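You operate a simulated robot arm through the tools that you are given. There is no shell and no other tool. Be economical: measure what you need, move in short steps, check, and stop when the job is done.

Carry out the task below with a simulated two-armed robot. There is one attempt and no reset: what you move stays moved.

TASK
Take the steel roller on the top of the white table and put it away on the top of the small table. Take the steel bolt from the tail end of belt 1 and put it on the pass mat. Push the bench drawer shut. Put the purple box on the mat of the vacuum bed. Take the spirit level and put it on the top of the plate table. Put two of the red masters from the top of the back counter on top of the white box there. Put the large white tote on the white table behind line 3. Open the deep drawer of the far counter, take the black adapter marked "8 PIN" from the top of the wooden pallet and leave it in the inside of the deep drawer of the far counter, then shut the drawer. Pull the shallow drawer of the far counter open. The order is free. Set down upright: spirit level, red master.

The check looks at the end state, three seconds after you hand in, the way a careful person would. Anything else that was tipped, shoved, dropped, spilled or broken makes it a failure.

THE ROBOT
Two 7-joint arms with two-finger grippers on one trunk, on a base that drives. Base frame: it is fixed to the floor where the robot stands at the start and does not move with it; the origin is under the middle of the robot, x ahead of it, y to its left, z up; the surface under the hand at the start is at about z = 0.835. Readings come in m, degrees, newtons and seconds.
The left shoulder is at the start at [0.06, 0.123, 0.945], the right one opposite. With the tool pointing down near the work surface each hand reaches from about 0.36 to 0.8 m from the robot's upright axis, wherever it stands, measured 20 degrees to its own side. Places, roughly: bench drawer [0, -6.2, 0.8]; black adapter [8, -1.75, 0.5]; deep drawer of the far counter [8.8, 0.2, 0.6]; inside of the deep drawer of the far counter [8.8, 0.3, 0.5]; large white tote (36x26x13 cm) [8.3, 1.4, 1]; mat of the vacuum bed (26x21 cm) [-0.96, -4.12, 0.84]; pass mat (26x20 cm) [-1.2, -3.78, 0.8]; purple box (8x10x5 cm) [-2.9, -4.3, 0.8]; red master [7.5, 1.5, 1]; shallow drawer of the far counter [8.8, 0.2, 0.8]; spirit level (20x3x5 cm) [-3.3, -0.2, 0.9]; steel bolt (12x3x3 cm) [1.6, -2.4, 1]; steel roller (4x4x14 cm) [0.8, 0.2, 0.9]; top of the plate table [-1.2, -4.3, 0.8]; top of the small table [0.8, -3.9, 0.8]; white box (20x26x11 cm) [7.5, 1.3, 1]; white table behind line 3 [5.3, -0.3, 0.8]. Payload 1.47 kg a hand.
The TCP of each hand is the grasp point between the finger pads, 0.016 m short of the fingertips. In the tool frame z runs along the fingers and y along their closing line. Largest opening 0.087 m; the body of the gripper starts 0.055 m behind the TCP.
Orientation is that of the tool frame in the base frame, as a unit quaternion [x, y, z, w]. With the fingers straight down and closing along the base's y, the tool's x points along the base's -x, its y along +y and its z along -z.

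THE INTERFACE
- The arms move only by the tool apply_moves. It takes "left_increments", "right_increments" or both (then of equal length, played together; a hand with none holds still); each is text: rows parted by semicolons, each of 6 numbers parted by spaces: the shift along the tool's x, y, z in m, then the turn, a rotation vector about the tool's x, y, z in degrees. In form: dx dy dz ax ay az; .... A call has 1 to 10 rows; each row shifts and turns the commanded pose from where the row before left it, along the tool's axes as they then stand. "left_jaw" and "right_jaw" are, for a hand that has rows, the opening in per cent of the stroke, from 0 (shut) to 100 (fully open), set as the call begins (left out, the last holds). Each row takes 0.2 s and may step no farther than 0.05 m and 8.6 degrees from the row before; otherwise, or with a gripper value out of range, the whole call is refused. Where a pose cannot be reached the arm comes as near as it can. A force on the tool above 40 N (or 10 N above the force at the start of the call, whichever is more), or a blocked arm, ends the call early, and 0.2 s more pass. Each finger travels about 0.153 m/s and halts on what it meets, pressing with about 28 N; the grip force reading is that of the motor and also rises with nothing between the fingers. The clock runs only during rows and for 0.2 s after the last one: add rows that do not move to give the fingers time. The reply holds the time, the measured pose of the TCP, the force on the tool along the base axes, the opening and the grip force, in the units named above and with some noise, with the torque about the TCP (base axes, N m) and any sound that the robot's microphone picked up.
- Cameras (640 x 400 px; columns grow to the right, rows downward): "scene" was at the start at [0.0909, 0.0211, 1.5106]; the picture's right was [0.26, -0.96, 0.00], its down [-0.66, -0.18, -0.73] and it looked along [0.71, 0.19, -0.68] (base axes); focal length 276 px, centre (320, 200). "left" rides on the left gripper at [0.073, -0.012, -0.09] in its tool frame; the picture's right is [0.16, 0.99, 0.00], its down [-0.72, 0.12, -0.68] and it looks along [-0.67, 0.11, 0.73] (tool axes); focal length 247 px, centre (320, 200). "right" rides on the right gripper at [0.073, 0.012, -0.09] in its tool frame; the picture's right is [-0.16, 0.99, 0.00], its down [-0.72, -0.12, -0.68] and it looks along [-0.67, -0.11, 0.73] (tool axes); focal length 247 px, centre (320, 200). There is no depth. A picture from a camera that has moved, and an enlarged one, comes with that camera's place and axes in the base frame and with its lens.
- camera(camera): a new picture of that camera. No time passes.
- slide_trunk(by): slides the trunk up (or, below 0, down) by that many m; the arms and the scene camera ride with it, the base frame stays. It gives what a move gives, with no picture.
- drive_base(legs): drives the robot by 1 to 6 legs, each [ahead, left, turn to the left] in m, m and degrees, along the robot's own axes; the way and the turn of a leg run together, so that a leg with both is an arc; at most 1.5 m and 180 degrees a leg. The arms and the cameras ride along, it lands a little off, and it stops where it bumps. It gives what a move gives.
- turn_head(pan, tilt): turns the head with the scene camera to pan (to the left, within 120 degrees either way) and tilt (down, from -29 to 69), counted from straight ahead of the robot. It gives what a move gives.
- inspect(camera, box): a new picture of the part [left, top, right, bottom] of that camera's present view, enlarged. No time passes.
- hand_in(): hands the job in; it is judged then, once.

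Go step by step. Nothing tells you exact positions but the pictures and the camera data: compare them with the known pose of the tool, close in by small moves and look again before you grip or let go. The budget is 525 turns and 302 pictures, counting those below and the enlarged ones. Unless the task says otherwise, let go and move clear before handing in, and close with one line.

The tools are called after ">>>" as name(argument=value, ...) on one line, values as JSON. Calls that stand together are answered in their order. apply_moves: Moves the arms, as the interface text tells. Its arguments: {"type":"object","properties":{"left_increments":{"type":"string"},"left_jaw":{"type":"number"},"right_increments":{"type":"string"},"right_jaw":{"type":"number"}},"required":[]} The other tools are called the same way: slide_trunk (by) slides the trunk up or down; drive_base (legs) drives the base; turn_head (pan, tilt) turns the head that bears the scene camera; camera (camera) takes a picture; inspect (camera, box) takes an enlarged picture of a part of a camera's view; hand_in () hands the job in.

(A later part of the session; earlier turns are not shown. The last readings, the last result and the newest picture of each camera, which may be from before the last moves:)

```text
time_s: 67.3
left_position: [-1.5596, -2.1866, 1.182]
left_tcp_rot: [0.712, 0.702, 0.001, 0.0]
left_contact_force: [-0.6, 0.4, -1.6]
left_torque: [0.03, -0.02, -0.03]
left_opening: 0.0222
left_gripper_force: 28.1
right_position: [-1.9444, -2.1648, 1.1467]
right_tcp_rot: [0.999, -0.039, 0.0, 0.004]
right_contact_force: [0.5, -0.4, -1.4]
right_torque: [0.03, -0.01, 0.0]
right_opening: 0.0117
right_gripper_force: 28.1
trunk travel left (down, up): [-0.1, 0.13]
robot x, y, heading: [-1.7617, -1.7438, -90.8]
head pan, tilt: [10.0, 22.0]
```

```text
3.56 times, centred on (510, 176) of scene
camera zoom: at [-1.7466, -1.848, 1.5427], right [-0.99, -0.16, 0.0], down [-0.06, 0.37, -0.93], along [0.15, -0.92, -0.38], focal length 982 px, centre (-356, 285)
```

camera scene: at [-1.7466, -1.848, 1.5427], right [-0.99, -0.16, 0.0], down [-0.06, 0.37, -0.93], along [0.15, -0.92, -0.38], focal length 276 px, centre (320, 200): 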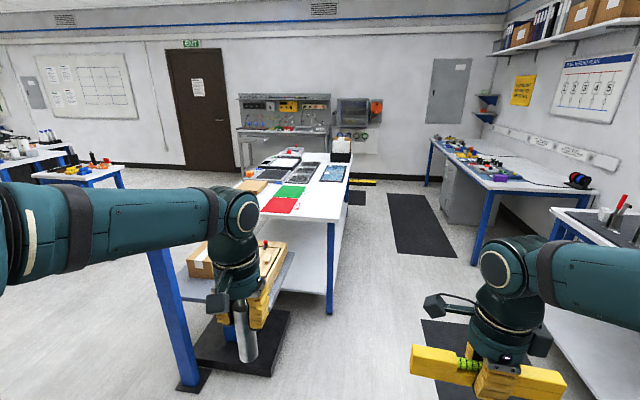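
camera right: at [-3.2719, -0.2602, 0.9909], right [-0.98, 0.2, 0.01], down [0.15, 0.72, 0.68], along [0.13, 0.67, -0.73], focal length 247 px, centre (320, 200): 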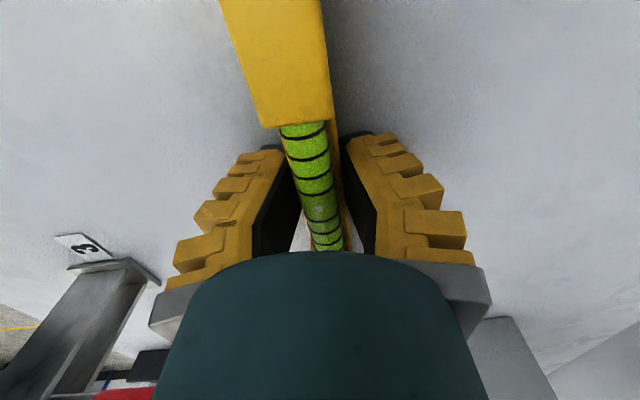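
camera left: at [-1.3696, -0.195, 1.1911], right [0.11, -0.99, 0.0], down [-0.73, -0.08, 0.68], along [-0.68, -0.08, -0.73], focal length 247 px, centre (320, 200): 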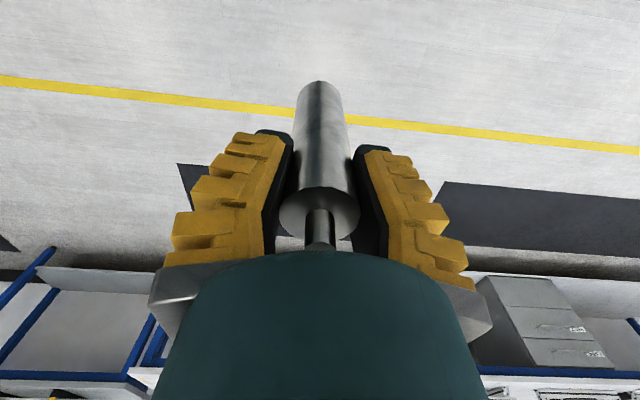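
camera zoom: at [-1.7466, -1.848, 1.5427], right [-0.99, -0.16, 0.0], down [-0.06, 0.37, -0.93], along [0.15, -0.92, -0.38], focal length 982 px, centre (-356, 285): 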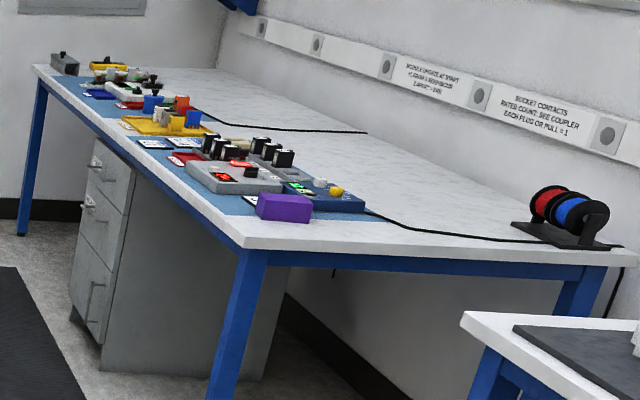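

Clear picture: green PASS mat, FAIL mat, vacuum bed, and free table area at about x −1.5, y −3.6 for the level; purple box is on the right bench. I'll drive down the west aisle and face the table.

>>> drive_base(legs=[[1.4, -0.25, 0], [0.4, 0, 0], [0, 0, 91]])

>>> turn_head(pan=0, tilt=45)

>>> camera(camera="scene")

```text
time_s: 80.2
left_position: [-1.6022, -3.3575, 1.1807]
left_tcp_rot: [0.024, 1.0, 0.0, -0.001]
left_contact_force: [0.4, -0.5, -1.9]
left_torque: [-0.01, 0.01, 0.01]
left_opening: 0.0222
left_gripper_force: 28.3
right_position: [-1.6355, -3.7403, 1.1451]
right_tcp_rot: [0.745, 0.668, 0.001, 0.003]
right_contact_force: [0.2, 0.1, -1.4]
right_torque: [-0.04, 0.0, 0.0]
right_opening: 0.0118
right_gripper_force: 28.1
trunk travel left (down, up): [-0.1, 0.13]
robot x, y, heading: [-2.0507, -3.5482, -2.9]
head pan, tilt: [10.0, 22.0]
```

```text
time_s: 81.1
left_position: [-1.6022, -3.357, 1.1825]
left_tcp_rot: [0.025, 1.0, 0.0, 0.0]
left_contact_force: [0.0, -0.4, -2.4]
left_torque: [-0.01, 0.0, -0.02]
left_opening: 0.0221
left_gripper_force: 27.8
right_position: [-1.6347, -3.7411, 1.1461]
right_tcp_rot: [0.745, 0.667, 0.003, 0.002]
right_contact_force: [0.7, 0.0, -0.6]
right_torque: [0.0, -0.01, 0.02]
right_opening: 0.012
right_gripper_force: 28.3
trunk travel left (down, up): [-0.1, 0.13]
robot x, y, heading: [-2.0498, -3.5469, -2.5]
head pan, tilt: [0.0, 45.0]
```

```text
269 pictures are left
camera scene: at [-1.9577, -3.5504, 1.5074], right [-0.05, -1.0, 0.0], down [-0.71, 0.03, -0.71], along [0.71, -0.03, -0.71], focal length 276 px, centre (320, 200)
```

scene: 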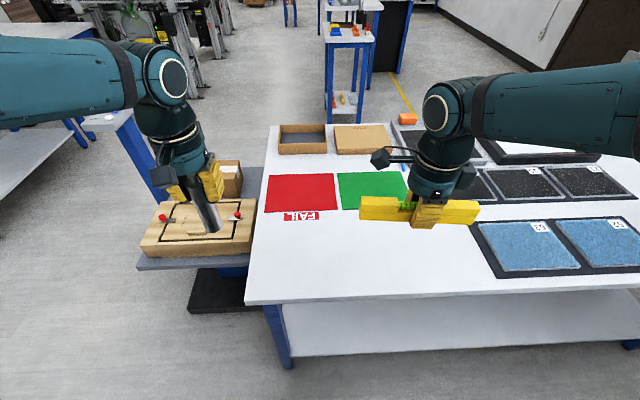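

Free area between the labels and the west edge is ready for the level. I'll move the right hand over (−1.51, −3.66) and descend partway.

>>> apply_moves(right_increments="0.0311 0.0385 0 0 0 0;0.0311 0.0385 0 0 0 0;0.0311 0.0385 0 0 0 0;0 0 0.045 0 0 0;0 0 0.045 0 0 0;0 0 0.045 0 0 0;0 0 0.045 0 0 0;0 0 0.04 0 0 0;0 0 0.02 0 0 0;0 0 0 0 0 0", right_jaw=0)

>>> camera(camera="scene")

>>> camera(camera="right")

```text
time_s: 83.3
left_position: [-1.6023, -3.3568, 1.1812]
left_tcp_rot: [0.025, 1.0, -0.001, -0.001]
left_contact_force: [0.3, 0.6, -2.1]
left_torque: [-0.03, -0.01, 0.01]
left_opening: 0.0219
left_gripper_force: 28.1
right_position: [-1.5116, -3.66, 0.9041]
right_tcp_rot: [0.745, 0.667, 0.003, 0.002]
right_contact_force: [0.4, 0.5, -1.8]
right_torque: [-0.05, -0.01, -0.02]
right_opening: 0.0118
right_gripper_force: 28.0
trunk travel left (down, up): [-0.1, 0.13]
robot x, y, heading: [-2.0511, -3.5462, -2.6]
head pan, tilt: [0.0, 45.0]
```

```text
268 pictures are left
camera scene: at [-1.9578, -3.5504, 1.5074], right [-0.05, -1.0, 0.0], down [-0.71, 0.03, -0.71], along [0.71, -0.03, -0.71], focal length 276 px, centre (320, 200)
```

scene: 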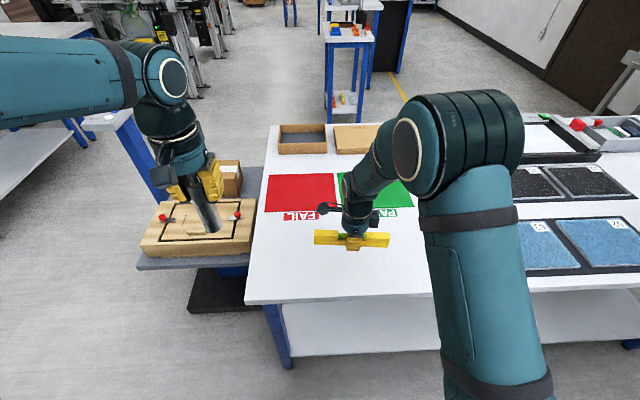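

```text
267 pictures are left
camera right: at [-1.4928, -3.5879, 0.9953], right [0.96, -0.27, 0.01], down [-0.2, -0.71, 0.68], along [-0.18, -0.66, -0.73], focal length 247 px, centre (320, 200)
```

right: 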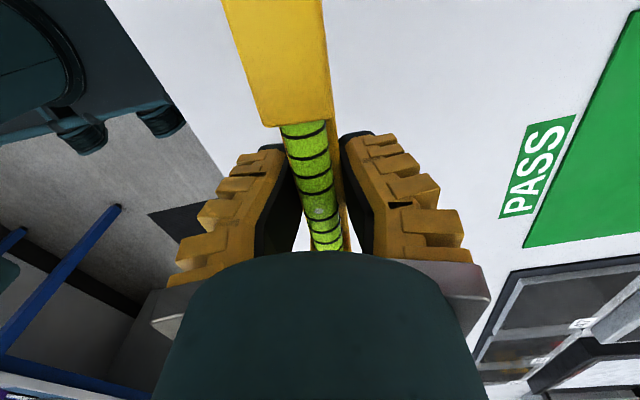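

No contact yet at z 0.904. I'll lower in small steps watching the force.

>>> apply_moves(right_increments="0 0 0.01 0 0 0;0 0 0.01 0 0 0;0 0 0.005 0 0 0;0 0 0 0 0 0")

>>> apply_moves(right_increments="0 0 0.005 0 0 0;0 0 0 0 0 0")

>>> apply_moves(right_increments="0 0 0.005 0 0 0;0 0 0 0 0 0")

```text
time_s: 84.3
left_position: [-1.6019, -3.3574, 1.181]
left_tcp_rot: [0.024, 1.0, 0.0, 0.0]
left_contact_force: [0.0, -0.1, -1.4]
left_torque: [0.0, -0.04, -0.01]
left_opening: 0.0219
left_gripper_force: 27.8
right_position: [-1.5105, -3.661, 0.8809]
right_tcp_rot: [0.745, 0.667, 0.002, 0.002]
right_contact_force: [-0.2, 0.6, -1.5]
right_torque: [-0.03, -0.01, -0.02]
right_opening: 0.0117
right_gripper_force: 28.1
trunk travel left (down, up): [-0.1, 0.13]
robot x, y, heading: [-2.0509, -3.5427, -2.5]
head pan, tilt: [0.0, 45.0]
```

```text
time_s: 84.9
left_position: [-1.6026, -3.3576, 1.1812]
left_tcp_rot: [0.025, 1.0, 0.0, -0.001]
left_contact_force: [0.4, -0.3, -2.1]
left_torque: [-0.02, 0.05, -0.02]
left_opening: 0.0216
left_gripper_force: 28.1
right_position: [-1.5073, -3.6612, 0.8771]
right_tcp_rot: [0.745, 0.667, 0.003, 0.002]
right_contact_force: [-0.1, 0.1, -1.1]
right_torque: [-0.05, 0.0, 0.02]
right_opening: 0.0119
right_gripper_force: 28.4
trunk travel left (down, up): [-0.1, 0.13]
robot x, y, heading: [-2.05, -3.5468, -3.0]
head pan, tilt: [0.0, 45.0]
```

```text
time_s: 85.5
left_position: [-1.6028, -3.3583, 1.1817]
left_tcp_rot: [0.025, 1.0, 0.0, -0.001]
left_contact_force: [0.4, 0.0, -1.3]
left_torque: [-0.01, -0.04, 0.0]
left_opening: 0.022
left_gripper_force: 28.0
right_position: [-1.509, -3.6605, 0.871]
right_tcp_rot: [0.745, 0.667, 0.003, 0.002]
right_contact_force: [1.1, -0.8, -1.6]
right_torque: [0.01, -0.01, -0.01]
right_opening: 0.0118
right_gripper_force: 27.9
trunk travel left (down, up): [-0.1, 0.13]
robot x, y, heading: [-2.0511, -3.542, -2.8]
head pan, tilt: [0.0, 45.0]
```

>>> apply_moves(right_increments="0 0 0.004 0 0 0;0 0 0 0 0 0")

>>> apply_moves(right_increments="0 0 0.004 0 0 0;0 0 0 0 0 0")

>>> inspect(camera="scene", box=[290, 200, 410, 275])

```text
time_s: 86.1
left_position: [-1.6029, -3.3585, 1.1816]
left_tcp_rot: [0.025, 1.0, 0.0, 0.001]
left_contact_force: [0.3, 0.7, -2.2]
left_torque: [0.0, 0.0, 0.01]
left_opening: 0.0221
left_gripper_force: 27.9
right_position: [-1.5087, -3.6607, 0.8687]
right_tcp_rot: [0.745, 0.667, 0.004, 0.003]
right_contact_force: [-0.2, 0.8, -1.5]
right_torque: [-0.02, 0.01, -0.01]
right_opening: 0.0117
right_gripper_force: 28.2
trunk travel left (down, up): [-0.1, 0.13]
robot x, y, heading: [-2.0489, -3.5448, -2.8]
head pan, tilt: [0.0, 45.0]
```

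```text
time_s: 86.7
left_position: [-1.6023, -3.3582, 1.181]
left_tcp_rot: [0.025, 1.0, 0.0, 0.0]
left_contact_force: [0.3, 0.0, -2.8]
left_torque: [0.01, -0.01, 0.02]
left_opening: 0.0218
left_gripper_force: 28.2
right_position: [-1.508, -3.6614, 0.8634]
right_tcp_rot: [0.745, 0.667, 0.002, 0.004]
right_contact_force: [0.4, -0.2, -0.8]
right_torque: [-0.02, -0.03, 0.0]
right_opening: 0.012
right_gripper_force: 27.8
trunk travel left (down, up): [-0.1, 0.13]
robot x, y, heading: [-2.0481, -3.5454, -2.8]
head pan, tilt: [0.0, 45.0]
```

```text
5.33 times, centred on (350, 238) of scene
camera zoom: at [-1.9578, -3.5504, 1.5074], right [-0.05, -1.0, 0.0], down [-0.71, 0.03, -0.71], along [0.71, -0.03, -0.71], focal length 1473 px, centre (160, 0)
```

zoom: 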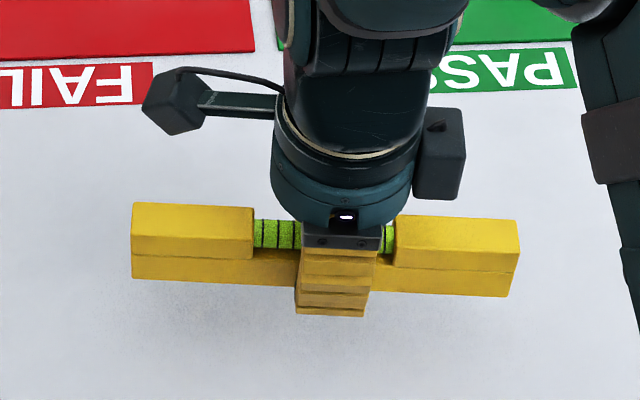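

Still no contact; the fingertips look about 1 cm below the level's underside or equal. I'll keep lowering gently.

>>> apply_moves(right_increments="0 0 0.004 0 0 0;0 0 0 0 0 0")

>>> apply_moves(right_increments="0 0 0.003 0 0 0;0 0 0 0 0 0")

>>> apply_moves(right_increments="0 0 0.003 0 0 0;0 0 0 0 0 0")

```text
time_s: 87.3
left_position: [-1.6027, -3.3579, 1.1812]
left_tcp_rot: [0.025, 1.0, 0.0, 0.0]
left_contact_force: [0.3, 1.3, -2.6]
left_torque: [0.03, 0.01, -0.03]
left_opening: 0.0219
left_gripper_force: 28.3
right_position: [-1.5093, -3.6606, 0.8608]
right_tcp_rot: [0.745, 0.667, 0.003, 0.002]
right_contact_force: [0.0, -1.0, -2.2]
right_torque: [-0.01, 0.0, 0.01]
right_opening: 0.0115
right_gripper_force: 27.7
trunk travel left (down, up): [-0.1, 0.13]
robot x, y, heading: [-2.0448, -3.5457, -2.9]
head pan, tilt: [0.0, 45.0]
```

```text
time_s: 87.9
left_position: [-1.6024, -3.3584, 1.1805]
left_tcp_rot: [0.024, 1.0, 0.0, 0.0]
left_contact_force: [-0.5, -0.2, -1.4]
left_torque: [0.01, 0.0, -0.03]
left_opening: 0.0218
left_gripper_force: 27.7
right_position: [-1.5084, -3.6606, 0.8557]
right_tcp_rot: [0.745, 0.667, 0.002, 0.002]
right_contact_force: [0.4, 0.4, -1.8]
right_torque: [-0.01, -0.01, 0.0]
right_opening: 0.0119
right_gripper_force: 28.1
trunk travel left (down, up): [-0.1, 0.13]
robot x, y, heading: [-2.0495, -3.5458, -2.7]
head pan, tilt: [0.0, 45.0]
```

```text
time_s: 88.5
left_position: [-1.6027, -3.3575, 1.1818]
left_tcp_rot: [0.025, 1.0, 0.0, 0.0]
left_contact_force: [0.8, -0.6, -2.4]
left_torque: [-0.04, 0.04, 0.0]
left_opening: 0.0217
left_gripper_force: 28.0
right_position: [-1.5079, -3.6603, 0.8531]
right_tcp_rot: [0.745, 0.667, 0.002, 0.003]
right_contact_force: [-0.1, 0.7, -1.4]
right_torque: [0.02, -0.01, 0.01]
right_opening: 0.0117
right_gripper_force: 28.2
trunk travel left (down, up): [-0.1, 0.13]
robot x, y, heading: [-2.0484, -3.5453, -2.7]
head pan, tilt: [0.0, 45.0]
```

>>> apply_moves(right_increments="0 0 0.004 0 0 0;0 0 0.004 0 0 0;0 0 0 0 0 0")

>>> apply_moves(right_increments="0 0 0.004 0 0 0;0 0 0.004 0 0 0;0 0 0 0 0 0")

>>> inspect(camera="scene", box=[290, 200, 410, 275])

```text
time_s: 89.3
left_position: [-1.6024, -3.358, 1.1807]
left_tcp_rot: [0.024, 1.0, 0.0, 0.0]
left_contact_force: [0.5, 0.8, -2.5]
left_torque: [0.0, 0.0, 0.01]
left_opening: 0.0218
left_gripper_force: 28.1
right_position: [-1.5078, -3.6601, 0.8475]
right_tcp_rot: [0.745, 0.668, 0.003, 0.003]
right_contact_force: [0.1, -0.2, -1.2]
right_torque: [-0.01, -0.02, -0.03]
right_opening: 0.0116
right_gripper_force: 27.7
trunk travel left (down, up): [-0.1, 0.13]
robot x, y, heading: [-2.0507, -3.5474, -2.7]
head pan, tilt: [0.0, 45.0]
```

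```text
time_s: 90.1
left_position: [-1.6028, -3.3576, 1.1819]
left_tcp_rot: [0.025, 1.0, 0.0, -0.001]
left_contact_force: [0.3, 0.2, -1.9]
left_torque: [0.02, 0.01, 0.02]
left_opening: 0.0216
left_gripper_force: 28.1
right_position: [-1.5078, -3.6605, 0.8384]
right_tcp_rot: [0.745, 0.667, 0.002, 0.003]
right_contact_force: [0.4, -0.5, -1.0]
right_torque: [-0.02, 0.0, -0.04]
right_opening: 0.0118
right_gripper_force: 28.1
trunk travel left (down, up): [-0.1, 0.13]
robot x, y, heading: [-2.049, -3.5439, -2.7]
head pan, tilt: [0.0, 45.0]
```

```text
5.33 times, centred on (350, 238) of scene
camera zoom: at [-1.9577, -3.5504, 1.5074], right [-0.05, -1.0, 0.0], down [-0.71, 0.03, -0.71], along [0.71, -0.03, -0.71], focal length 1473 px, centre (160, 0)
```

zoom: 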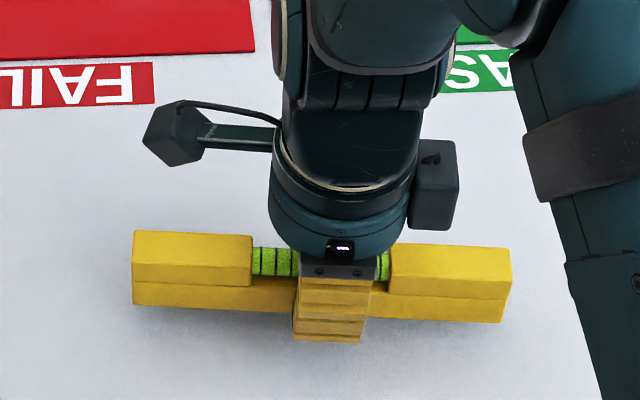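

>>> apply_moves(right_increments="0 0 0.004 0 0 0;0 0 0.004 0 0 0;0 0 0 0 0 0")

>>> apply_moves(right_increments="0 0 0.004 0 0 0;0 0 0.002 0 0 0;0 0 0 0 0 0")

>>> inspect(camera="scene", box=[290, 200, 410, 275])

```text
time_s: 90.9
left_position: [-1.6028, -3.3581, 1.1816]
left_tcp_rot: [0.025, 1.0, 0.0, 0.001]
left_contact_force: [0.0, -0.1, -1.4]
left_torque: [0.0, 0.02, 0.0]
left_opening: 0.0218
left_gripper_force: 28.2
right_position: [-1.5081, -3.6608, 0.8302]
right_tcp_rot: [0.745, 0.667, 0.003, 0.003]
right_contact_force: [0.3, -0.2, -1.5]
right_torque: [0.0, 0.0, -0.03]
right_opening: 0.0119
right_gripper_force: 28.0
trunk travel left (down, up): [-0.1, 0.13]
robot x, y, heading: [-2.0535, -3.5457, -2.8]
head pan, tilt: [0.0, 45.0]
```

```text
time_s: 91.7
left_position: [-1.6021, -3.358, 1.1815]
left_tcp_rot: [0.025, 1.0, 0.001, 0.001]
left_contact_force: [0.2, 0.7, -1.6]
left_torque: [0.0, -0.02, -0.03]
left_opening: 0.0216
left_gripper_force: 28.2
right_position: [-1.506, -3.6606, 0.8251]
right_tcp_rot: [0.745, 0.667, 0.002, 0.002]
right_contact_force: [-0.9, 0.6, -2.3]
right_torque: [0.0, 0.03, -0.02]
right_opening: 0.0119
right_gripper_force: 28.1
trunk travel left (down, up): [-0.1, 0.13]
robot x, y, heading: [-2.0485, -3.5444, -2.8]
head pan, tilt: [0.0, 45.0]
```

```text
5.33 times, centred on (350, 238) of scene
camera zoom: at [-1.9577, -3.5504, 1.5073], right [-0.05, -1.0, 0.0], down [-0.71, 0.03, -0.71], along [0.71, -0.03, -0.71], focal length 1473 px, centre (160, 0)
```

zoom: 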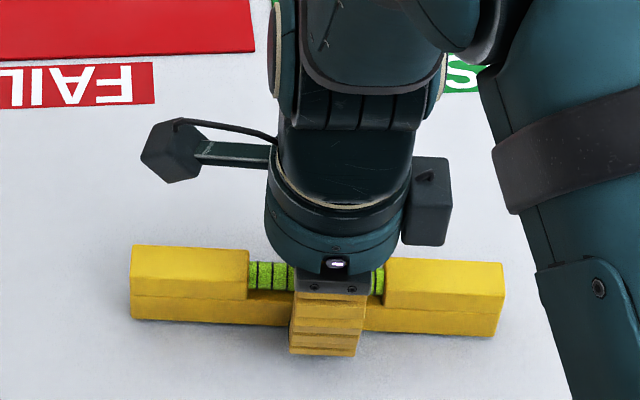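

>>> apply_moves(right_increments="0 0 0.004 0 0 0;0 0 0 0 0 0")

>>> apply_moves(right_increments="0 0 0.004 0 0 0;0 0 0 0 0 0")

>>> apply_moves(right_increments="0 0 0.003 0 0 0;0 0 0 0 0 0")

>>> inspect(camera="scene", box=[290, 200, 410, 275])

```text
time_s: 92.3
left_position: [-1.6017, -3.3578, 1.1807]
left_tcp_rot: [0.025, 1.0, 0.0, 0.0]
left_contact_force: [-0.5, 0.2, -2.5]
left_torque: [0.0, -0.04, 0.04]
left_opening: 0.0219
left_gripper_force: 28.0
right_position: [-1.5089, -3.6591, 0.8214]
right_tcp_rot: [0.745, 0.667, 0.003, 0.002]
right_contact_force: [0.8, 0.6, -0.4]
right_torque: [0.26, -0.01, 0.03]
right_opening: 0.0121
right_gripper_force: 27.7
trunk travel left (down, up): [-0.1, 0.13]
robot x, y, heading: [-2.0498, -3.5469, -3.1]
head pan, tilt: [0.0, 45.0]
```

```text
time_s: 92.9
left_position: [-1.6038, -3.3575, 1.1816]
left_tcp_rot: [0.025, 1.0, 0.001, 0.0]
left_contact_force: [0.2, 0.9, -1.6]
left_torque: [0.01, 0.0, -0.01]
left_opening: 0.0218
left_gripper_force: 28.3
right_position: [-1.508, -3.6606, 0.8182]
right_tcp_rot: [0.745, 0.667, 0.005, 0.005]
right_contact_force: [4.9, -0.9, 20.8]
right_torque: [0.04, -0.04, 0.04]
right_opening: 0.023
right_gripper_force: 27.7
trunk travel left (down, up): [-0.1, 0.13]
robot x, y, heading: [-2.0483, -3.5463, -2.5]
head pan, tilt: [0.0, 45.0]
```

```text
time_s: 93.5
left_position: [-1.6031, -3.3567, 1.1826]
left_tcp_rot: [0.025, 1.0, 0.0, 0.0]
left_contact_force: [-0.2, -0.1, -2.9]
left_torque: [-0.03, 0.05, -0.04]
left_opening: 0.0216
left_gripper_force: 28.0
right_position: [-1.5096, -3.6617, 0.8149]
right_tcp_rot: [0.745, 0.667, 0.003, 0.003]
right_contact_force: [6.8, 1.7, 26.3]
right_torque: [0.14, -0.1, 0.02]
right_opening: 0.029
right_gripper_force: 27.7
trunk travel left (down, up): [-0.1, 0.13]
robot x, y, heading: [-2.0525, -3.5459, -2.7]
head pan, tilt: [0.0, 45.0]
```

```text
5.33 times, centred on (350, 238) of scene
camera zoom: at [-1.9591, -3.5497, 1.5075], right [-0.05, -1.0, 0.0], down [-0.71, 0.03, -0.71], along [0.71, -0.03, -0.71], focal length 1473 px, centre (160, 0)
```

zoom: 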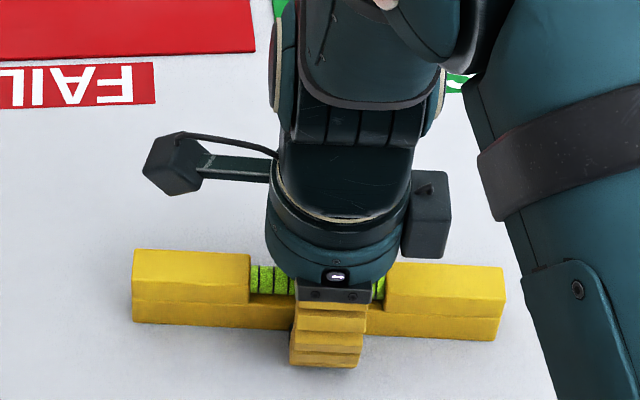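

Contact: level sits on the table (surface ≈0.80). I'll open the jaws and withdraw upward.

>>> apply_moves(right_increments="0 0 -0.002 0 0 0;0 0 0 0 0 0;0 0 0 0 0 0", right_jaw=70)

>>> apply_moves(right_increments="0 0 -0.02 0 0 0;0 0 -0.04 0 0 0;0 0 -0.04 0 0 0;0 0 -0.045 0 0 0;0 0 -0.045 0 0 0;0 0 -0.045 0 0 0;0 0 -0.045 0 0 0", right_jaw=70)

>>> camera(camera="scene")

```text
time_s: 94.3
left_position: [-1.6033, -3.357, 1.1812]
left_tcp_rot: [0.025, 1.0, 0.0, 0.0]
left_contact_force: [-0.7, 0.3, -1.6]
left_torque: [0.04, 0.01, 0.0]
left_opening: 0.0218
left_gripper_force: 28.0
right_position: [-1.5086, -3.6616, 0.8145]
right_tcp_rot: [0.745, 0.667, 0.001, 0.002]
right_contact_force: [-0.4, -0.1, -0.2]
right_torque: [-0.03, -0.01, -0.01]
right_opening: 0.0653
right_gripper_force: 3.1
trunk travel left (down, up): [-0.1, 0.13]
robot x, y, heading: [-2.0517, -3.5454, -2.8]
head pan, tilt: [0.0, 45.0]
```

```text
time_s: 95.9
left_position: [-1.6032, -3.3581, 1.1812]
left_tcp_rot: [0.024, 1.0, 0.001, 0.0]
left_contact_force: [-0.6, -0.3, -1.9]
left_torque: [0.02, 0.0, 0.01]
left_opening: 0.0218
left_gripper_force: 28.0
right_position: [-1.5124, -3.6593, 1.0965]
right_tcp_rot: [0.745, 0.667, 0.003, 0.003]
right_contact_force: [-0.5, -0.4, 0.2]
right_torque: [0.04, -0.02, -0.01]
right_opening: 0.0655
right_gripper_force: 3.1
trunk travel left (down, up): [-0.1, 0.13]
robot x, y, heading: [-2.0493, -3.5474, -3.2]
head pan, tilt: [0.0, 45.0]
```

```text
262 pictures are left
camera scene: at [-1.9585, -3.5507, 1.5074], right [-0.05, -1.0, 0.0], down [-0.71, 0.03, -0.71], along [0.71, -0.03, -0.71], focal length 276 px, centre (320, 200)
```

scene: 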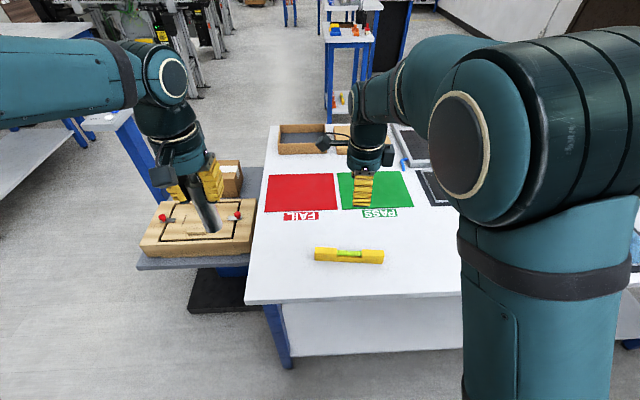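

The level stands upright on the plate table. Now I'll tuck the right hand, turn around and move to the bench with the purple box.

>>> apply_moves(right_increments="0 -0.04 -0.03 0 0 0;0 -0.045 -0.02 0 0 0;-0.02 -0.03 0 0 0 0")

>>> drive_base(legs=[[0, 0, 180], [0, 0, 3], [0.15, 0.8, 0]])

>>> turn_head(pan=-10, tilt=40)

>>> camera(camera="scene")

```text
time_s: 96.7
left_position: [-1.6024, -3.3599, 1.1822]
left_tcp_rot: [0.024, 1.0, 0.0, 0.001]
left_contact_force: [0.1, -0.6, -1.9]
left_torque: [0.02, 0.0, -0.02]
left_opening: 0.0217
left_gripper_force: 27.6
right_position: [-1.6247, -3.6737, 1.145]
right_tcp_rot: [0.746, 0.666, 0.003, 0.003]
right_contact_force: [-0.1, -1.1, 0.1]
right_torque: [0.01, -0.02, 0.03]
right_opening: 0.0654
right_gripper_force: 3.3
trunk travel left (down, up): [-0.1, 0.13]
robot x, y, heading: [-2.0526, -3.5427, -2.7]
head pan, tilt: [0.0, 45.0]
```

```text
time_s: 111.8
left_position: [-2.5964, -4.5554, 1.1815]
left_tcp_rot: [1.0, 0.02, -0.001, 0.0]
left_contact_force: [0.4, 0.6, -1.2]
left_torque: [0.04, 0.01, 0.01]
left_opening: 0.0218
left_gripper_force: 27.9
right_position: [-2.6019, -4.2416, 1.1447]
right_tcp_rot: [-0.7, 0.714, 0.002, -0.002]
right_contact_force: [0.4, -0.5, -1.0]
right_torque: [-0.03, 0.0, -0.03]
right_opening: 0.0654
right_gripper_force: 3.5
trunk travel left (down, up): [-0.1, 0.13]
robot x, y, heading: [-2.1693, -4.3323, -177.3]
head pan, tilt: [0.0, 45.0]
```

```text
time_s: 112.5
left_position: [-2.5952, -4.5556, 1.1816]
left_tcp_rot: [1.0, 0.021, 0.0, 0.0]
left_contact_force: [-0.1, 0.0, -1.9]
left_torque: [0.01, 0.0, -0.03]
left_opening: 0.0217
left_gripper_force: 28.1
right_position: [-2.6025, -4.2413, 1.1445]
right_tcp_rot: [-0.7, 0.715, 0.002, -0.003]
right_contact_force: [0.0, 0.0, -0.6]
right_torque: [0.02, -0.01, 0.02]
right_opening: 0.0653
right_gripper_force: 3.2
trunk travel left (down, up): [-0.1, 0.13]
robot x, y, heading: [-2.1684, -4.3276, -177.8]
head pan, tilt: [-10.0, 40.0]
```

```text
261 pictures are left
camera scene: at [-2.2607, -4.3193, 1.5146], right [0.13, 0.99, 0.0], down [0.64, -0.09, -0.77], along [-0.76, 0.1, -0.64], focal length 276 px, centre (320, 200)
```

scene: 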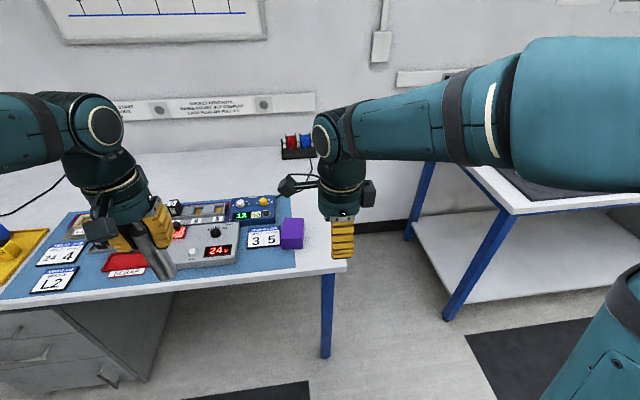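

The purple box is just left of the right hand. Zooming.

>>> inspect(camera="scene", box=[220, 180, 360, 280])

>>> camera(camera="right")

```text
4.00 times, centred on (290, 230) of scene
camera zoom: at [-2.2607, -4.3193, 1.5146], right [0.13, 0.99, 0.0], down [0.64, -0.09, -0.77], along [-0.76, 0.1, -0.64], focal length 1105 px, centre (440, 80)
```

zoom: 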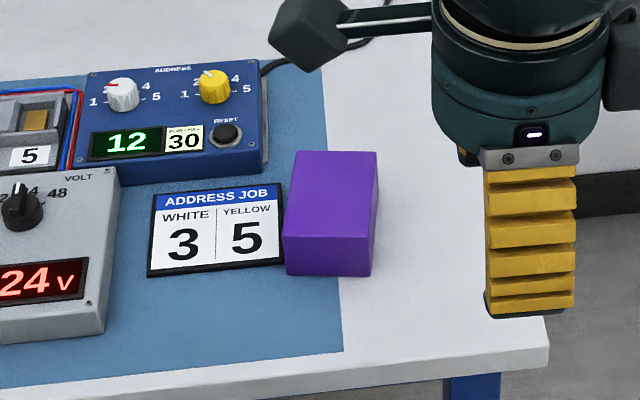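

```text
259 pictures are left
camera right: at [-2.6157, -4.3132, 1.236], right [-0.98, 0.18, 0.01], down [0.13, 0.72, 0.68], along [0.12, 0.67, -0.73], focal length 247 px, centre (320, 200)
```

right: 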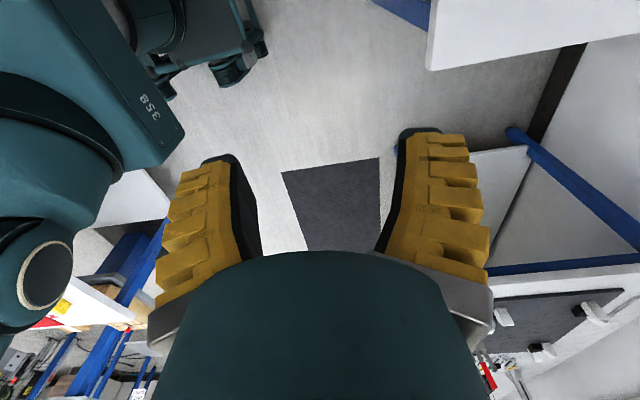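

The box measures about 10 cm along x and 7 cm along y, yawed roughly −7°, centre near (−2.895, −4.325). I'll shift the base, and turn the right hand so it closes across the narrow side.

>>> drive_base(legs=[[0.12, 0.18, 0]])

>>> apply_moves(right_increments="0 0 0 0 0 -8.4;0 0 0 0 0 -8.4;0 0 0 0 0 -8.4;0 0 0 0 0 -8.4;0 0 0 0 0 -8.4;0 0 0 0 0 -8.4;0 0 0 0 0 -8.4;0 0 0 0 0 -8.4;0 0 0 0 0 -8.4;0 0 0 0 0 -8.4", right_jaw=100)

>>> camera(camera="scene")

>>> camera(camera="right")

```text
time_s: 114.7
left_position: [-2.7061, -4.7349, 1.1818]
left_tcp_rot: [1.0, 0.02, 0.0, 0.0]
left_contact_force: [-0.2, 0.0, -1.9]
left_torque: [0.0, -0.03, -0.01]
left_opening: 0.0214
left_gripper_force: 28.7
right_position: [-2.7122, -4.4204, 1.1447]
right_tcp_rot: [-0.699, 0.715, 0.003, -0.002]
right_contact_force: [0.1, 0.0, -0.2]
right_torque: [0.04, 0.02, -0.01]
right_opening: 0.0653
right_gripper_force: 2.9
trunk travel left (down, up): [-0.1, 0.13]
robot x, y, heading: [-2.277, -4.5091, -178.1]
head pan, tilt: [-10.0, 40.0]
```

```text
time_s: 116.9
left_position: [-2.7067, -4.7336, 1.1805]
left_tcp_rot: [1.0, 0.02, 0.0, -0.001]
left_contact_force: [0.6, 0.0, -2.5]
left_torque: [-0.01, -0.03, -0.02]
left_opening: 0.0215
left_gripper_force: 27.4
right_position: [-2.7128, -4.4198, 1.1463]
right_tcp_rot: [0.998, -0.063, -0.003, 0.001]
right_contact_force: [0.2, 0.0, 0.1]
right_torque: [0.01, -0.01, 0.0]
right_opening: 0.0873
right_gripper_force: 0.0
trunk travel left (down, up): [-0.1, 0.13]
robot x, y, heading: [-2.2789, -4.5112, -177.7]
head pan, tilt: [-10.0, 40.0]
```

```text
258 pictures are left
camera scene: at [-2.3705, -4.4983, 1.5146], right [0.13, 0.99, 0.0], down [0.64, -0.09, -0.77], along [-0.76, 0.1, -0.64], focal length 276 px, centre (320, 200)
```

scene: 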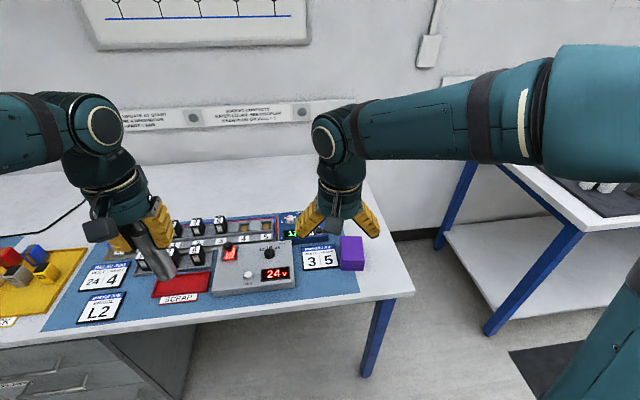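

```text
257 pictures are left
camera right: at [-2.6413, -4.4396, 1.2357], right [-0.28, -0.96, 0.0], down [-0.7, 0.21, 0.68], along [-0.66, 0.19, -0.73], focal length 247 px, centre (320, 200)
```

right: 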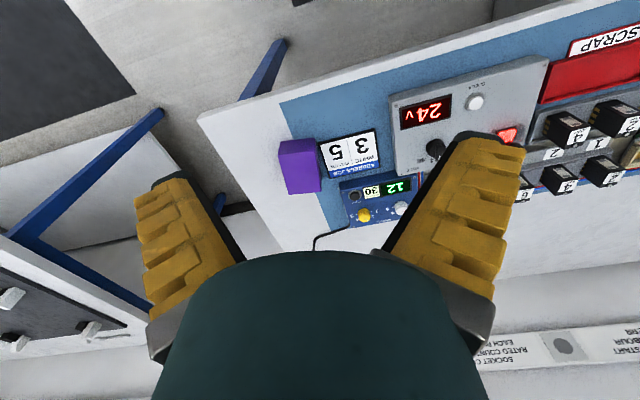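

The bench here is likely at ~0.80, box top ~0.85 at about (−2.90, −4.327). I'll move above it and look again.

>>> apply_moves(right_increments="-0.0394 -0.0138 0 0 0 0;-0.0394 -0.0138 0 0 0 0;-0.0394 -0.0138 0 0 0 0;-0.0394 -0.0138 0 0 0 0;-0.0394 -0.0138 0 0 0 0;0 0 0.04 0 0 0;0 0 0.04 0 0 0;0 0 0.04 0 0 0;0 0 0 0 0 0", right_jaw=100)

>>> camera(camera="right")

>>> inspect(camera="scene", box=[280, 170, 440, 290])

```text
time_s: 118.9
left_position: [-2.7064, -4.7347, 1.1819]
left_tcp_rot: [1.0, 0.02, -0.001, 0.001]
left_contact_force: [0.9, 0.0, -1.5]
left_torque: [0.0, 0.01, 0.02]
left_opening: 0.0218
left_gripper_force: 27.8
right_position: [-2.8961, -4.3297, 1.0274]
right_tcp_rot: [0.998, -0.063, -0.003, 0.001]
right_contact_force: [-0.9, 0.0, -0.5]
right_torque: [-0.01, -0.01, 0.04]
right_opening: 0.0869
right_gripper_force: 0.1
trunk travel left (down, up): [-0.1, 0.13]
robot x, y, heading: [-2.2768, -4.5068, -177.8]
head pan, tilt: [-10.0, 40.0]
```

```text
256 pictures are left
camera right: at [-2.8266, -4.3489, 1.1176], right [-0.28, -0.96, 0.0], down [-0.7, 0.21, 0.68], along [-0.66, 0.19, -0.73], focal length 247 px, centre (320, 200)
```

right: 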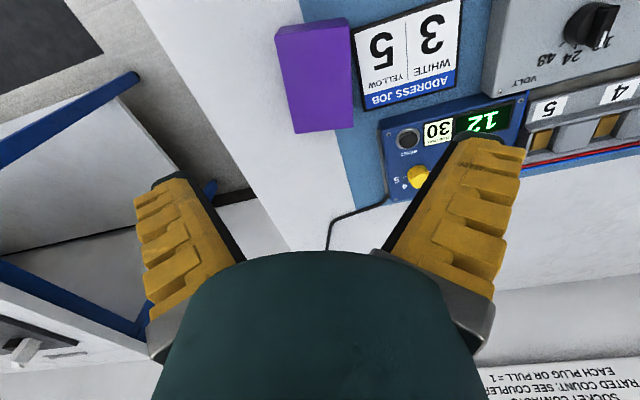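

```text
3.33 times, centred on (360, 230) of scene
camera zoom: at [-2.3701, -4.4984, 1.5147], right [0.13, 0.99, 0.0], down [0.64, -0.09, -0.77], along [-0.76, 0.1, -0.64], focal length 921 px, centre (187, 100)
```

zoom: 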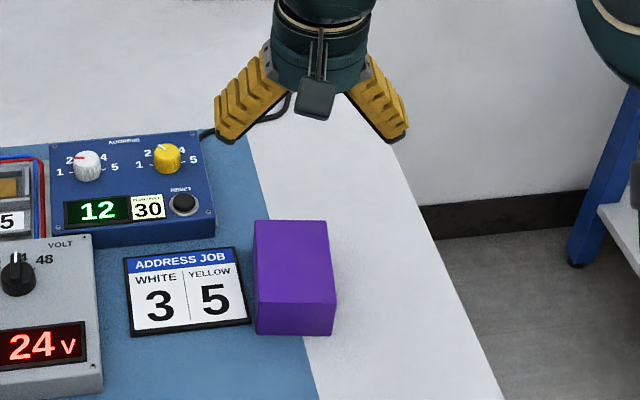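

Box centre ≈ (−2.908, −4.322), yaw ≈ −8.5°. Small correction and descend partway.

>>> apply_moves(right_increments="-0.012 -0.0065 0.03 0 0 1.5;0 0 0.04 0 0 0;0 0 0.04 0 0 0;0 0 0.03 0 0 0;0 0 0 0 0 0", right_jaw=100)

>>> camera(camera="right")

>>> inspect(camera="scene", box=[280, 170, 440, 290])

```text
time_s: 120.1
left_position: [-2.706, -4.7343, 1.1811]
left_tcp_rot: [1.0, 0.02, -0.001, 0.0]
left_contact_force: [0.5, 0.3, -1.1]
left_torque: [0.02, 0.02, 0.01]
left_opening: 0.0215
left_gripper_force: 27.6
right_position: [-2.9107, -4.3191, 0.8861]
right_tcp_rot: [0.997, -0.077, -0.004, 0.0]
right_contact_force: [0.0, 0.0, 0.5]
right_torque: [0.0, 0.03, 0.01]
right_opening: 0.0873
right_gripper_force: 0.0
trunk travel left (down, up): [-0.1, 0.13]
robot x, y, heading: [-2.2745, -4.5074, -177.9]
head pan, tilt: [-10.0, 40.0]
```

```text
254 pictures are left
camera right: at [-2.8404, -4.342, 0.9771], right [-0.31, -0.95, 0.0], down [-0.69, 0.23, 0.68], along [-0.65, 0.21, -0.73], focal length 247 px, centre (320, 200)
```

right: 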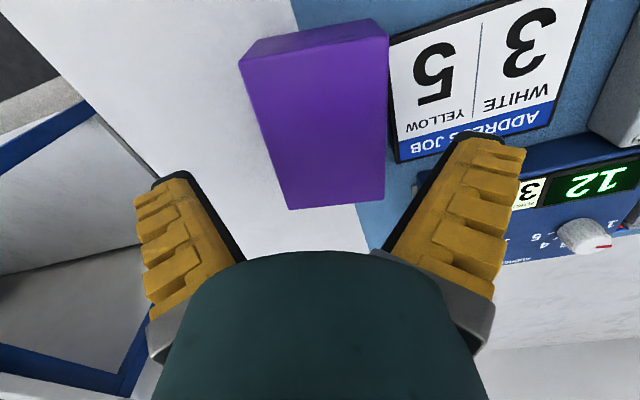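

```text
3.33 times, centred on (360, 230) of scene
camera zoom: at [-2.3702, -4.4983, 1.5147], right [0.13, 0.99, 0.0], down [0.64, -0.09, -0.77], along [-0.76, 0.1, -0.64], focal length 921 px, centre (187, 100)
```

zoom: 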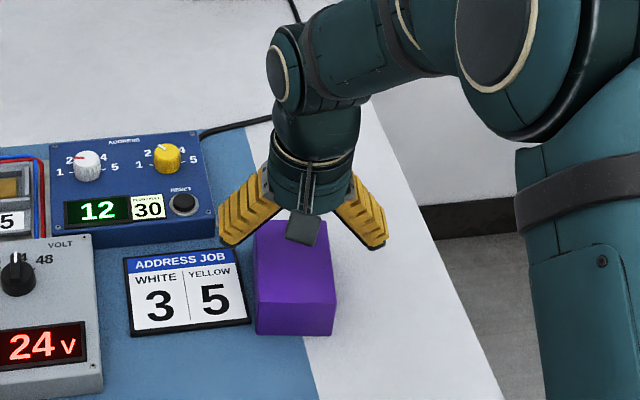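

Aligned within millimetres. Descend to grasp height and close.

>>> apply_moves(right_increments="0 0.004 0.015 0 0 0;0 0 0.02 0 0 0;0 0 0.017 0 0 0;0 0 0 0 0 0", right_jaw=100)

>>> camera(camera="right")

```text
time_s: 121.1
left_position: [-2.7055, -4.7349, 1.1816]
left_tcp_rot: [1.0, 0.019, 0.0, 0.0]
left_contact_force: [-0.1, 0.3, -1.8]
left_torque: [0.02, -0.01, 0.0]
left_opening: 0.0215
left_gripper_force: 28.4
right_position: [-2.9102, -4.3241, 0.8347]
right_tcp_rot: [0.997, -0.076, -0.004, 0.001]
right_contact_force: [-0.3, 0.4, 0.3]
right_torque: [0.0, -0.01, -0.01]
right_opening: 0.0872
right_gripper_force: 0.1
trunk travel left (down, up): [-0.1, 0.13]
robot x, y, heading: [-2.2783, -4.5089, -177.6]
head pan, tilt: [-10.0, 40.0]
```

```text
252 pictures are left
camera right: at [-2.8411, -4.3447, 0.9253], right [-0.31, -0.95, 0.0], down [-0.69, 0.23, 0.68], along [-0.65, 0.21, -0.73], focal length 247 px, centre (320, 200)
```

right: 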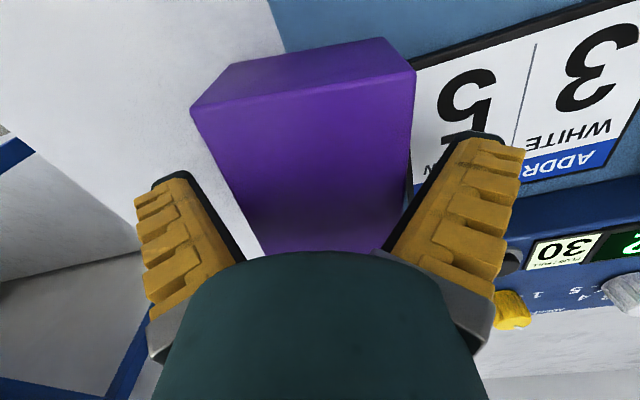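

>>> apply_moves(right_increments="0 0 0 0 0 0;0 0 0 0 0 0;0 0 0 0 0 0", right_jaw=0)

>>> apply_moves(right_increments="0 0 -0.02 0 0 0;0 0 -0.04 0 0 0;0 0 -0.045 0 0 0;0 0 -0.045 0 0 0;0 0 -0.045 0 0 0;0 0 -0.045 0 0 0;0 0 -0.045 0 0 0", right_jaw=0)

>>> camera(camera="right")

>>> camera(camera="scene")

```text
time_s: 121.9
left_position: [-2.7072, -4.734, 1.1811]
left_tcp_rot: [1.0, 0.02, 0.0, 0.0]
left_contact_force: [-0.7, -0.3, -2.1]
left_torque: [0.0, 0.0, -0.01]
left_opening: 0.0213
left_gripper_force: 28.2
right_position: [-2.9117, -4.3225, 0.8343]
right_tcp_rot: [0.997, -0.076, -0.003, 0.001]
right_contact_force: [0.0, 0.4, 0.3]
right_torque: [0.0, -0.01, 0.04]
right_opening: 0.0734
right_gripper_force: 28.1
trunk travel left (down, up): [-0.1, 0.13]
robot x, y, heading: [-2.2744, -4.5065, -177.7]
head pan, tilt: [-10.0, 40.0]
```

```text
time_s: 123.5
left_position: [-2.7065, -4.734, 1.1807]
left_tcp_rot: [1.0, 0.02, -0.001, 0.0]
left_contact_force: [0.5, 0.1, -1.0]
left_torque: [0.02, -0.01, 0.04]
left_opening: 0.0212
left_gripper_force: 27.5
right_position: [-2.9089, -4.3195, 1.1211]
right_tcp_rot: [0.997, -0.076, -0.003, 0.001]
right_contact_force: [-0.5, -0.2, -2.7]
right_torque: [-0.01, 0.01, -0.01]
right_opening: 0.0734
right_gripper_force: 27.7
trunk travel left (down, up): [-0.1, 0.13]
robot x, y, heading: [-2.2779, -4.5088, -177.7]
head pan, tilt: [-10.0, 40.0]
```

```text
251 pictures are left
camera right: at [-2.8398, -4.3414, 1.2118], right [-0.31, -0.95, 0.0], down [-0.69, 0.22, 0.68], along [-0.65, 0.21, -0.73], focal length 247 px, centre (320, 200)
```

right: 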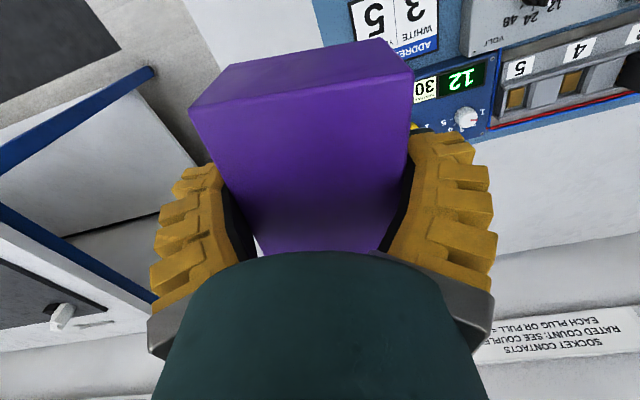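

```text
250 pictures are left
camera scene: at [-2.3703, -4.4985, 1.5146], right [0.13, 0.99, 0.0], down [0.64, -0.09, -0.77], along [-0.76, 0.1, -0.64], focal length 276 px, centre (320, 200)
```

scene: 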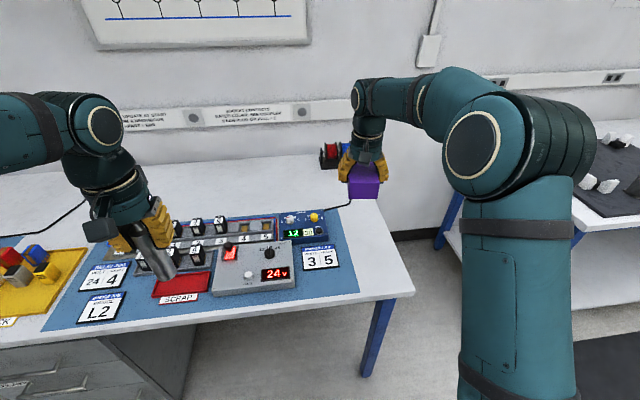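

Purple box is held. I'll retract the right arm, go around the north of the plate table, and check the way on its east side.

>>> apply_moves(right_increments="0.045 0 0 0 0 0;0.045 0 0 0 0 0;0.045 0 0 0 0 0;0.045 0 0 0 0 0")

>>> drive_base(legs=[[-0.15, -1.4, 0], [0, -0.85, 0], [0, 0, -2.3], [-1.1, 0, 0]])

>>> turn_head(pan=110, tilt=30)

>>> camera(camera="scene")

```text
time_s: 124.5
left_position: [-2.7054, -4.7344, 1.1818]
left_tcp_rot: [1.0, 0.02, 0.0, -0.001]
left_contact_force: [0.1, -0.8, -1.7]
left_torque: [0.04, 0.03, 0.02]
left_opening: 0.021
left_gripper_force: 27.9
right_position: [-2.7317, -4.348, 1.1211]
right_tcp_rot: [0.997, -0.076, -0.003, 0.001]
right_contact_force: [-0.1, 0.2, -1.3]
right_torque: [0.06, 0.02, 0.03]
right_opening: 0.0733
right_gripper_force: 28.0
trunk travel left (down, up): [-0.1, 0.13]
robot x, y, heading: [-2.2755, -4.5092, -177.6]
head pan, tilt: [-10.0, 40.0]
```

```text
time_s: 150.4
left_position: [-1.5154, -2.4342, 1.1818]
left_tcp_rot: [1.0, 0.003, 0.0, 0.0]
left_contact_force: [0.2, 0.1, -2.3]
left_torque: [-0.03, 0.01, 0.0]
left_opening: 0.0206
left_gripper_force: 28.0
right_position: [-1.5281, -2.0479, 1.1214]
right_tcp_rot: [0.996, -0.092, -0.004, 0.0]
right_contact_force: [-0.6, -0.8, -2.5]
right_torque: [0.01, 0.02, -0.02]
right_opening: 0.0719
right_gripper_force: 28.1
trunk travel left (down, up): [-0.1, 0.13]
robot x, y, heading: [-1.0789, -2.225, -179.7]
head pan, tilt: [-10.0, 40.0]
```

```text
time_s: 152.4
left_position: [-1.5145, -2.4338, 1.1813]
left_tcp_rot: [1.0, 0.004, -0.001, 0.0]
left_contact_force: [-0.7, -0.1, -2.6]
left_torque: [-0.02, -0.01, 0.04]
left_opening: 0.0209
left_gripper_force: 27.9
right_position: [-1.5291, -2.0481, 1.1202]
right_tcp_rot: [0.996, -0.092, -0.002, 0.0]
right_contact_force: [0.3, 0.6, -2.6]
right_torque: [-0.03, 0.0, 0.0]
right_opening: 0.0719
right_gripper_force: 28.5
trunk travel left (down, up): [-0.1, 0.13]
robot x, y, heading: [-1.0815, -2.2207, -179.5]
head pan, tilt: [110.0, 30.0]
```

```text
249 pictures are left
camera scene: at [-1.0565, -2.3075, 1.53], right [-0.94, -0.35, 0.0], down [-0.17, 0.47, -0.87], along [0.3, -0.81, -0.5], focal length 276 px, centre (320, 200)
```

scene: 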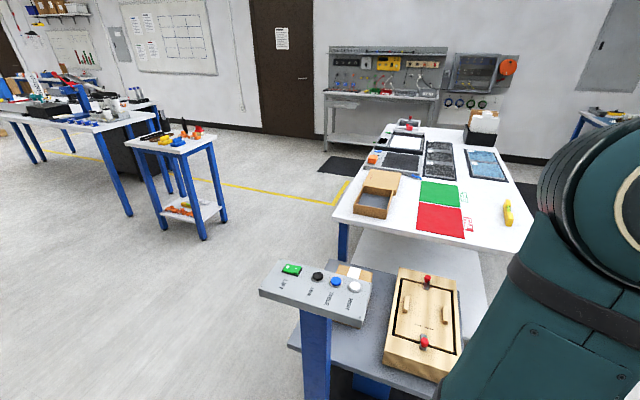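

East side is clear. I'll continue backwards past the control post, then slide south along the table's east side.

>>> drive_base(legs=[[-0.98, 0, 0], [0, 1.1, 0], [0, 0.95, 0]])

>>> turn_head(pan=-5, tilt=40)

>>> camera(camera="scene")

```text
time_s: 175.4
left_position: [-0.5424, -4.49, 1.1821]
left_tcp_rot: [1.0, -0.002, 0.0, 0.0]
left_contact_force: [-0.2, 0.0, -2.8]
left_torque: [-0.03, 0.04, -0.03]
left_opening: 0.0206
left_gripper_force: 27.7
right_position: [-0.5494, -4.1032, 1.1215]
right_tcp_rot: [0.995, -0.097, -0.003, 0.001]
right_contact_force: [-0.9, -0.1, -0.8]
right_torque: [-0.02, -0.05, 0.02]
right_opening: 0.0709
right_gripper_force: 28.8
trunk travel left (down, up): [-0.1, 0.13]
robot x, y, heading: [-0.1057, -4.2842, 179.4]
head pan, tilt: [110.0, 30.0]
```

```text
time_s: 177.3
left_position: [-0.5417, -4.4899, 1.1804]
left_tcp_rot: [1.0, -0.002, -0.001, 0.0]
left_contact_force: [0.1, 0.6, -1.7]
left_torque: [-0.01, 0.01, 0.0]
left_opening: 0.0209
left_gripper_force: 28.0
right_position: [-0.5505, -4.104, 1.1197]
right_tcp_rot: [0.995, -0.099, -0.002, 0.001]
right_contact_force: [-1.0, -0.1, -1.7]
right_torque: [0.0, 0.0, -0.04]
right_opening: 0.0711
right_gripper_force: 28.2
trunk travel left (down, up): [-0.1, 0.13]
robot x, y, heading: [-0.1019, -4.2826, 179.6]
head pan, tilt: [-5.0, 40.0]
```

```text
248 pictures are left
camera scene: at [-0.196, -4.2762, 1.5146], right [0.09, 1.0, 0.0], down [0.64, -0.06, -0.77], along [-0.76, 0.07, -0.64], focal length 276 px, centre (320, 200)
```

scene: 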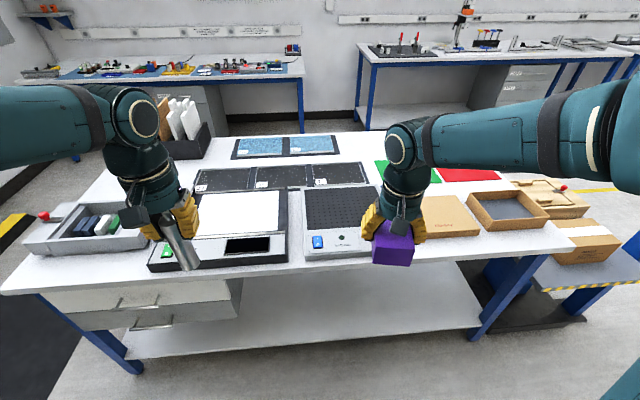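

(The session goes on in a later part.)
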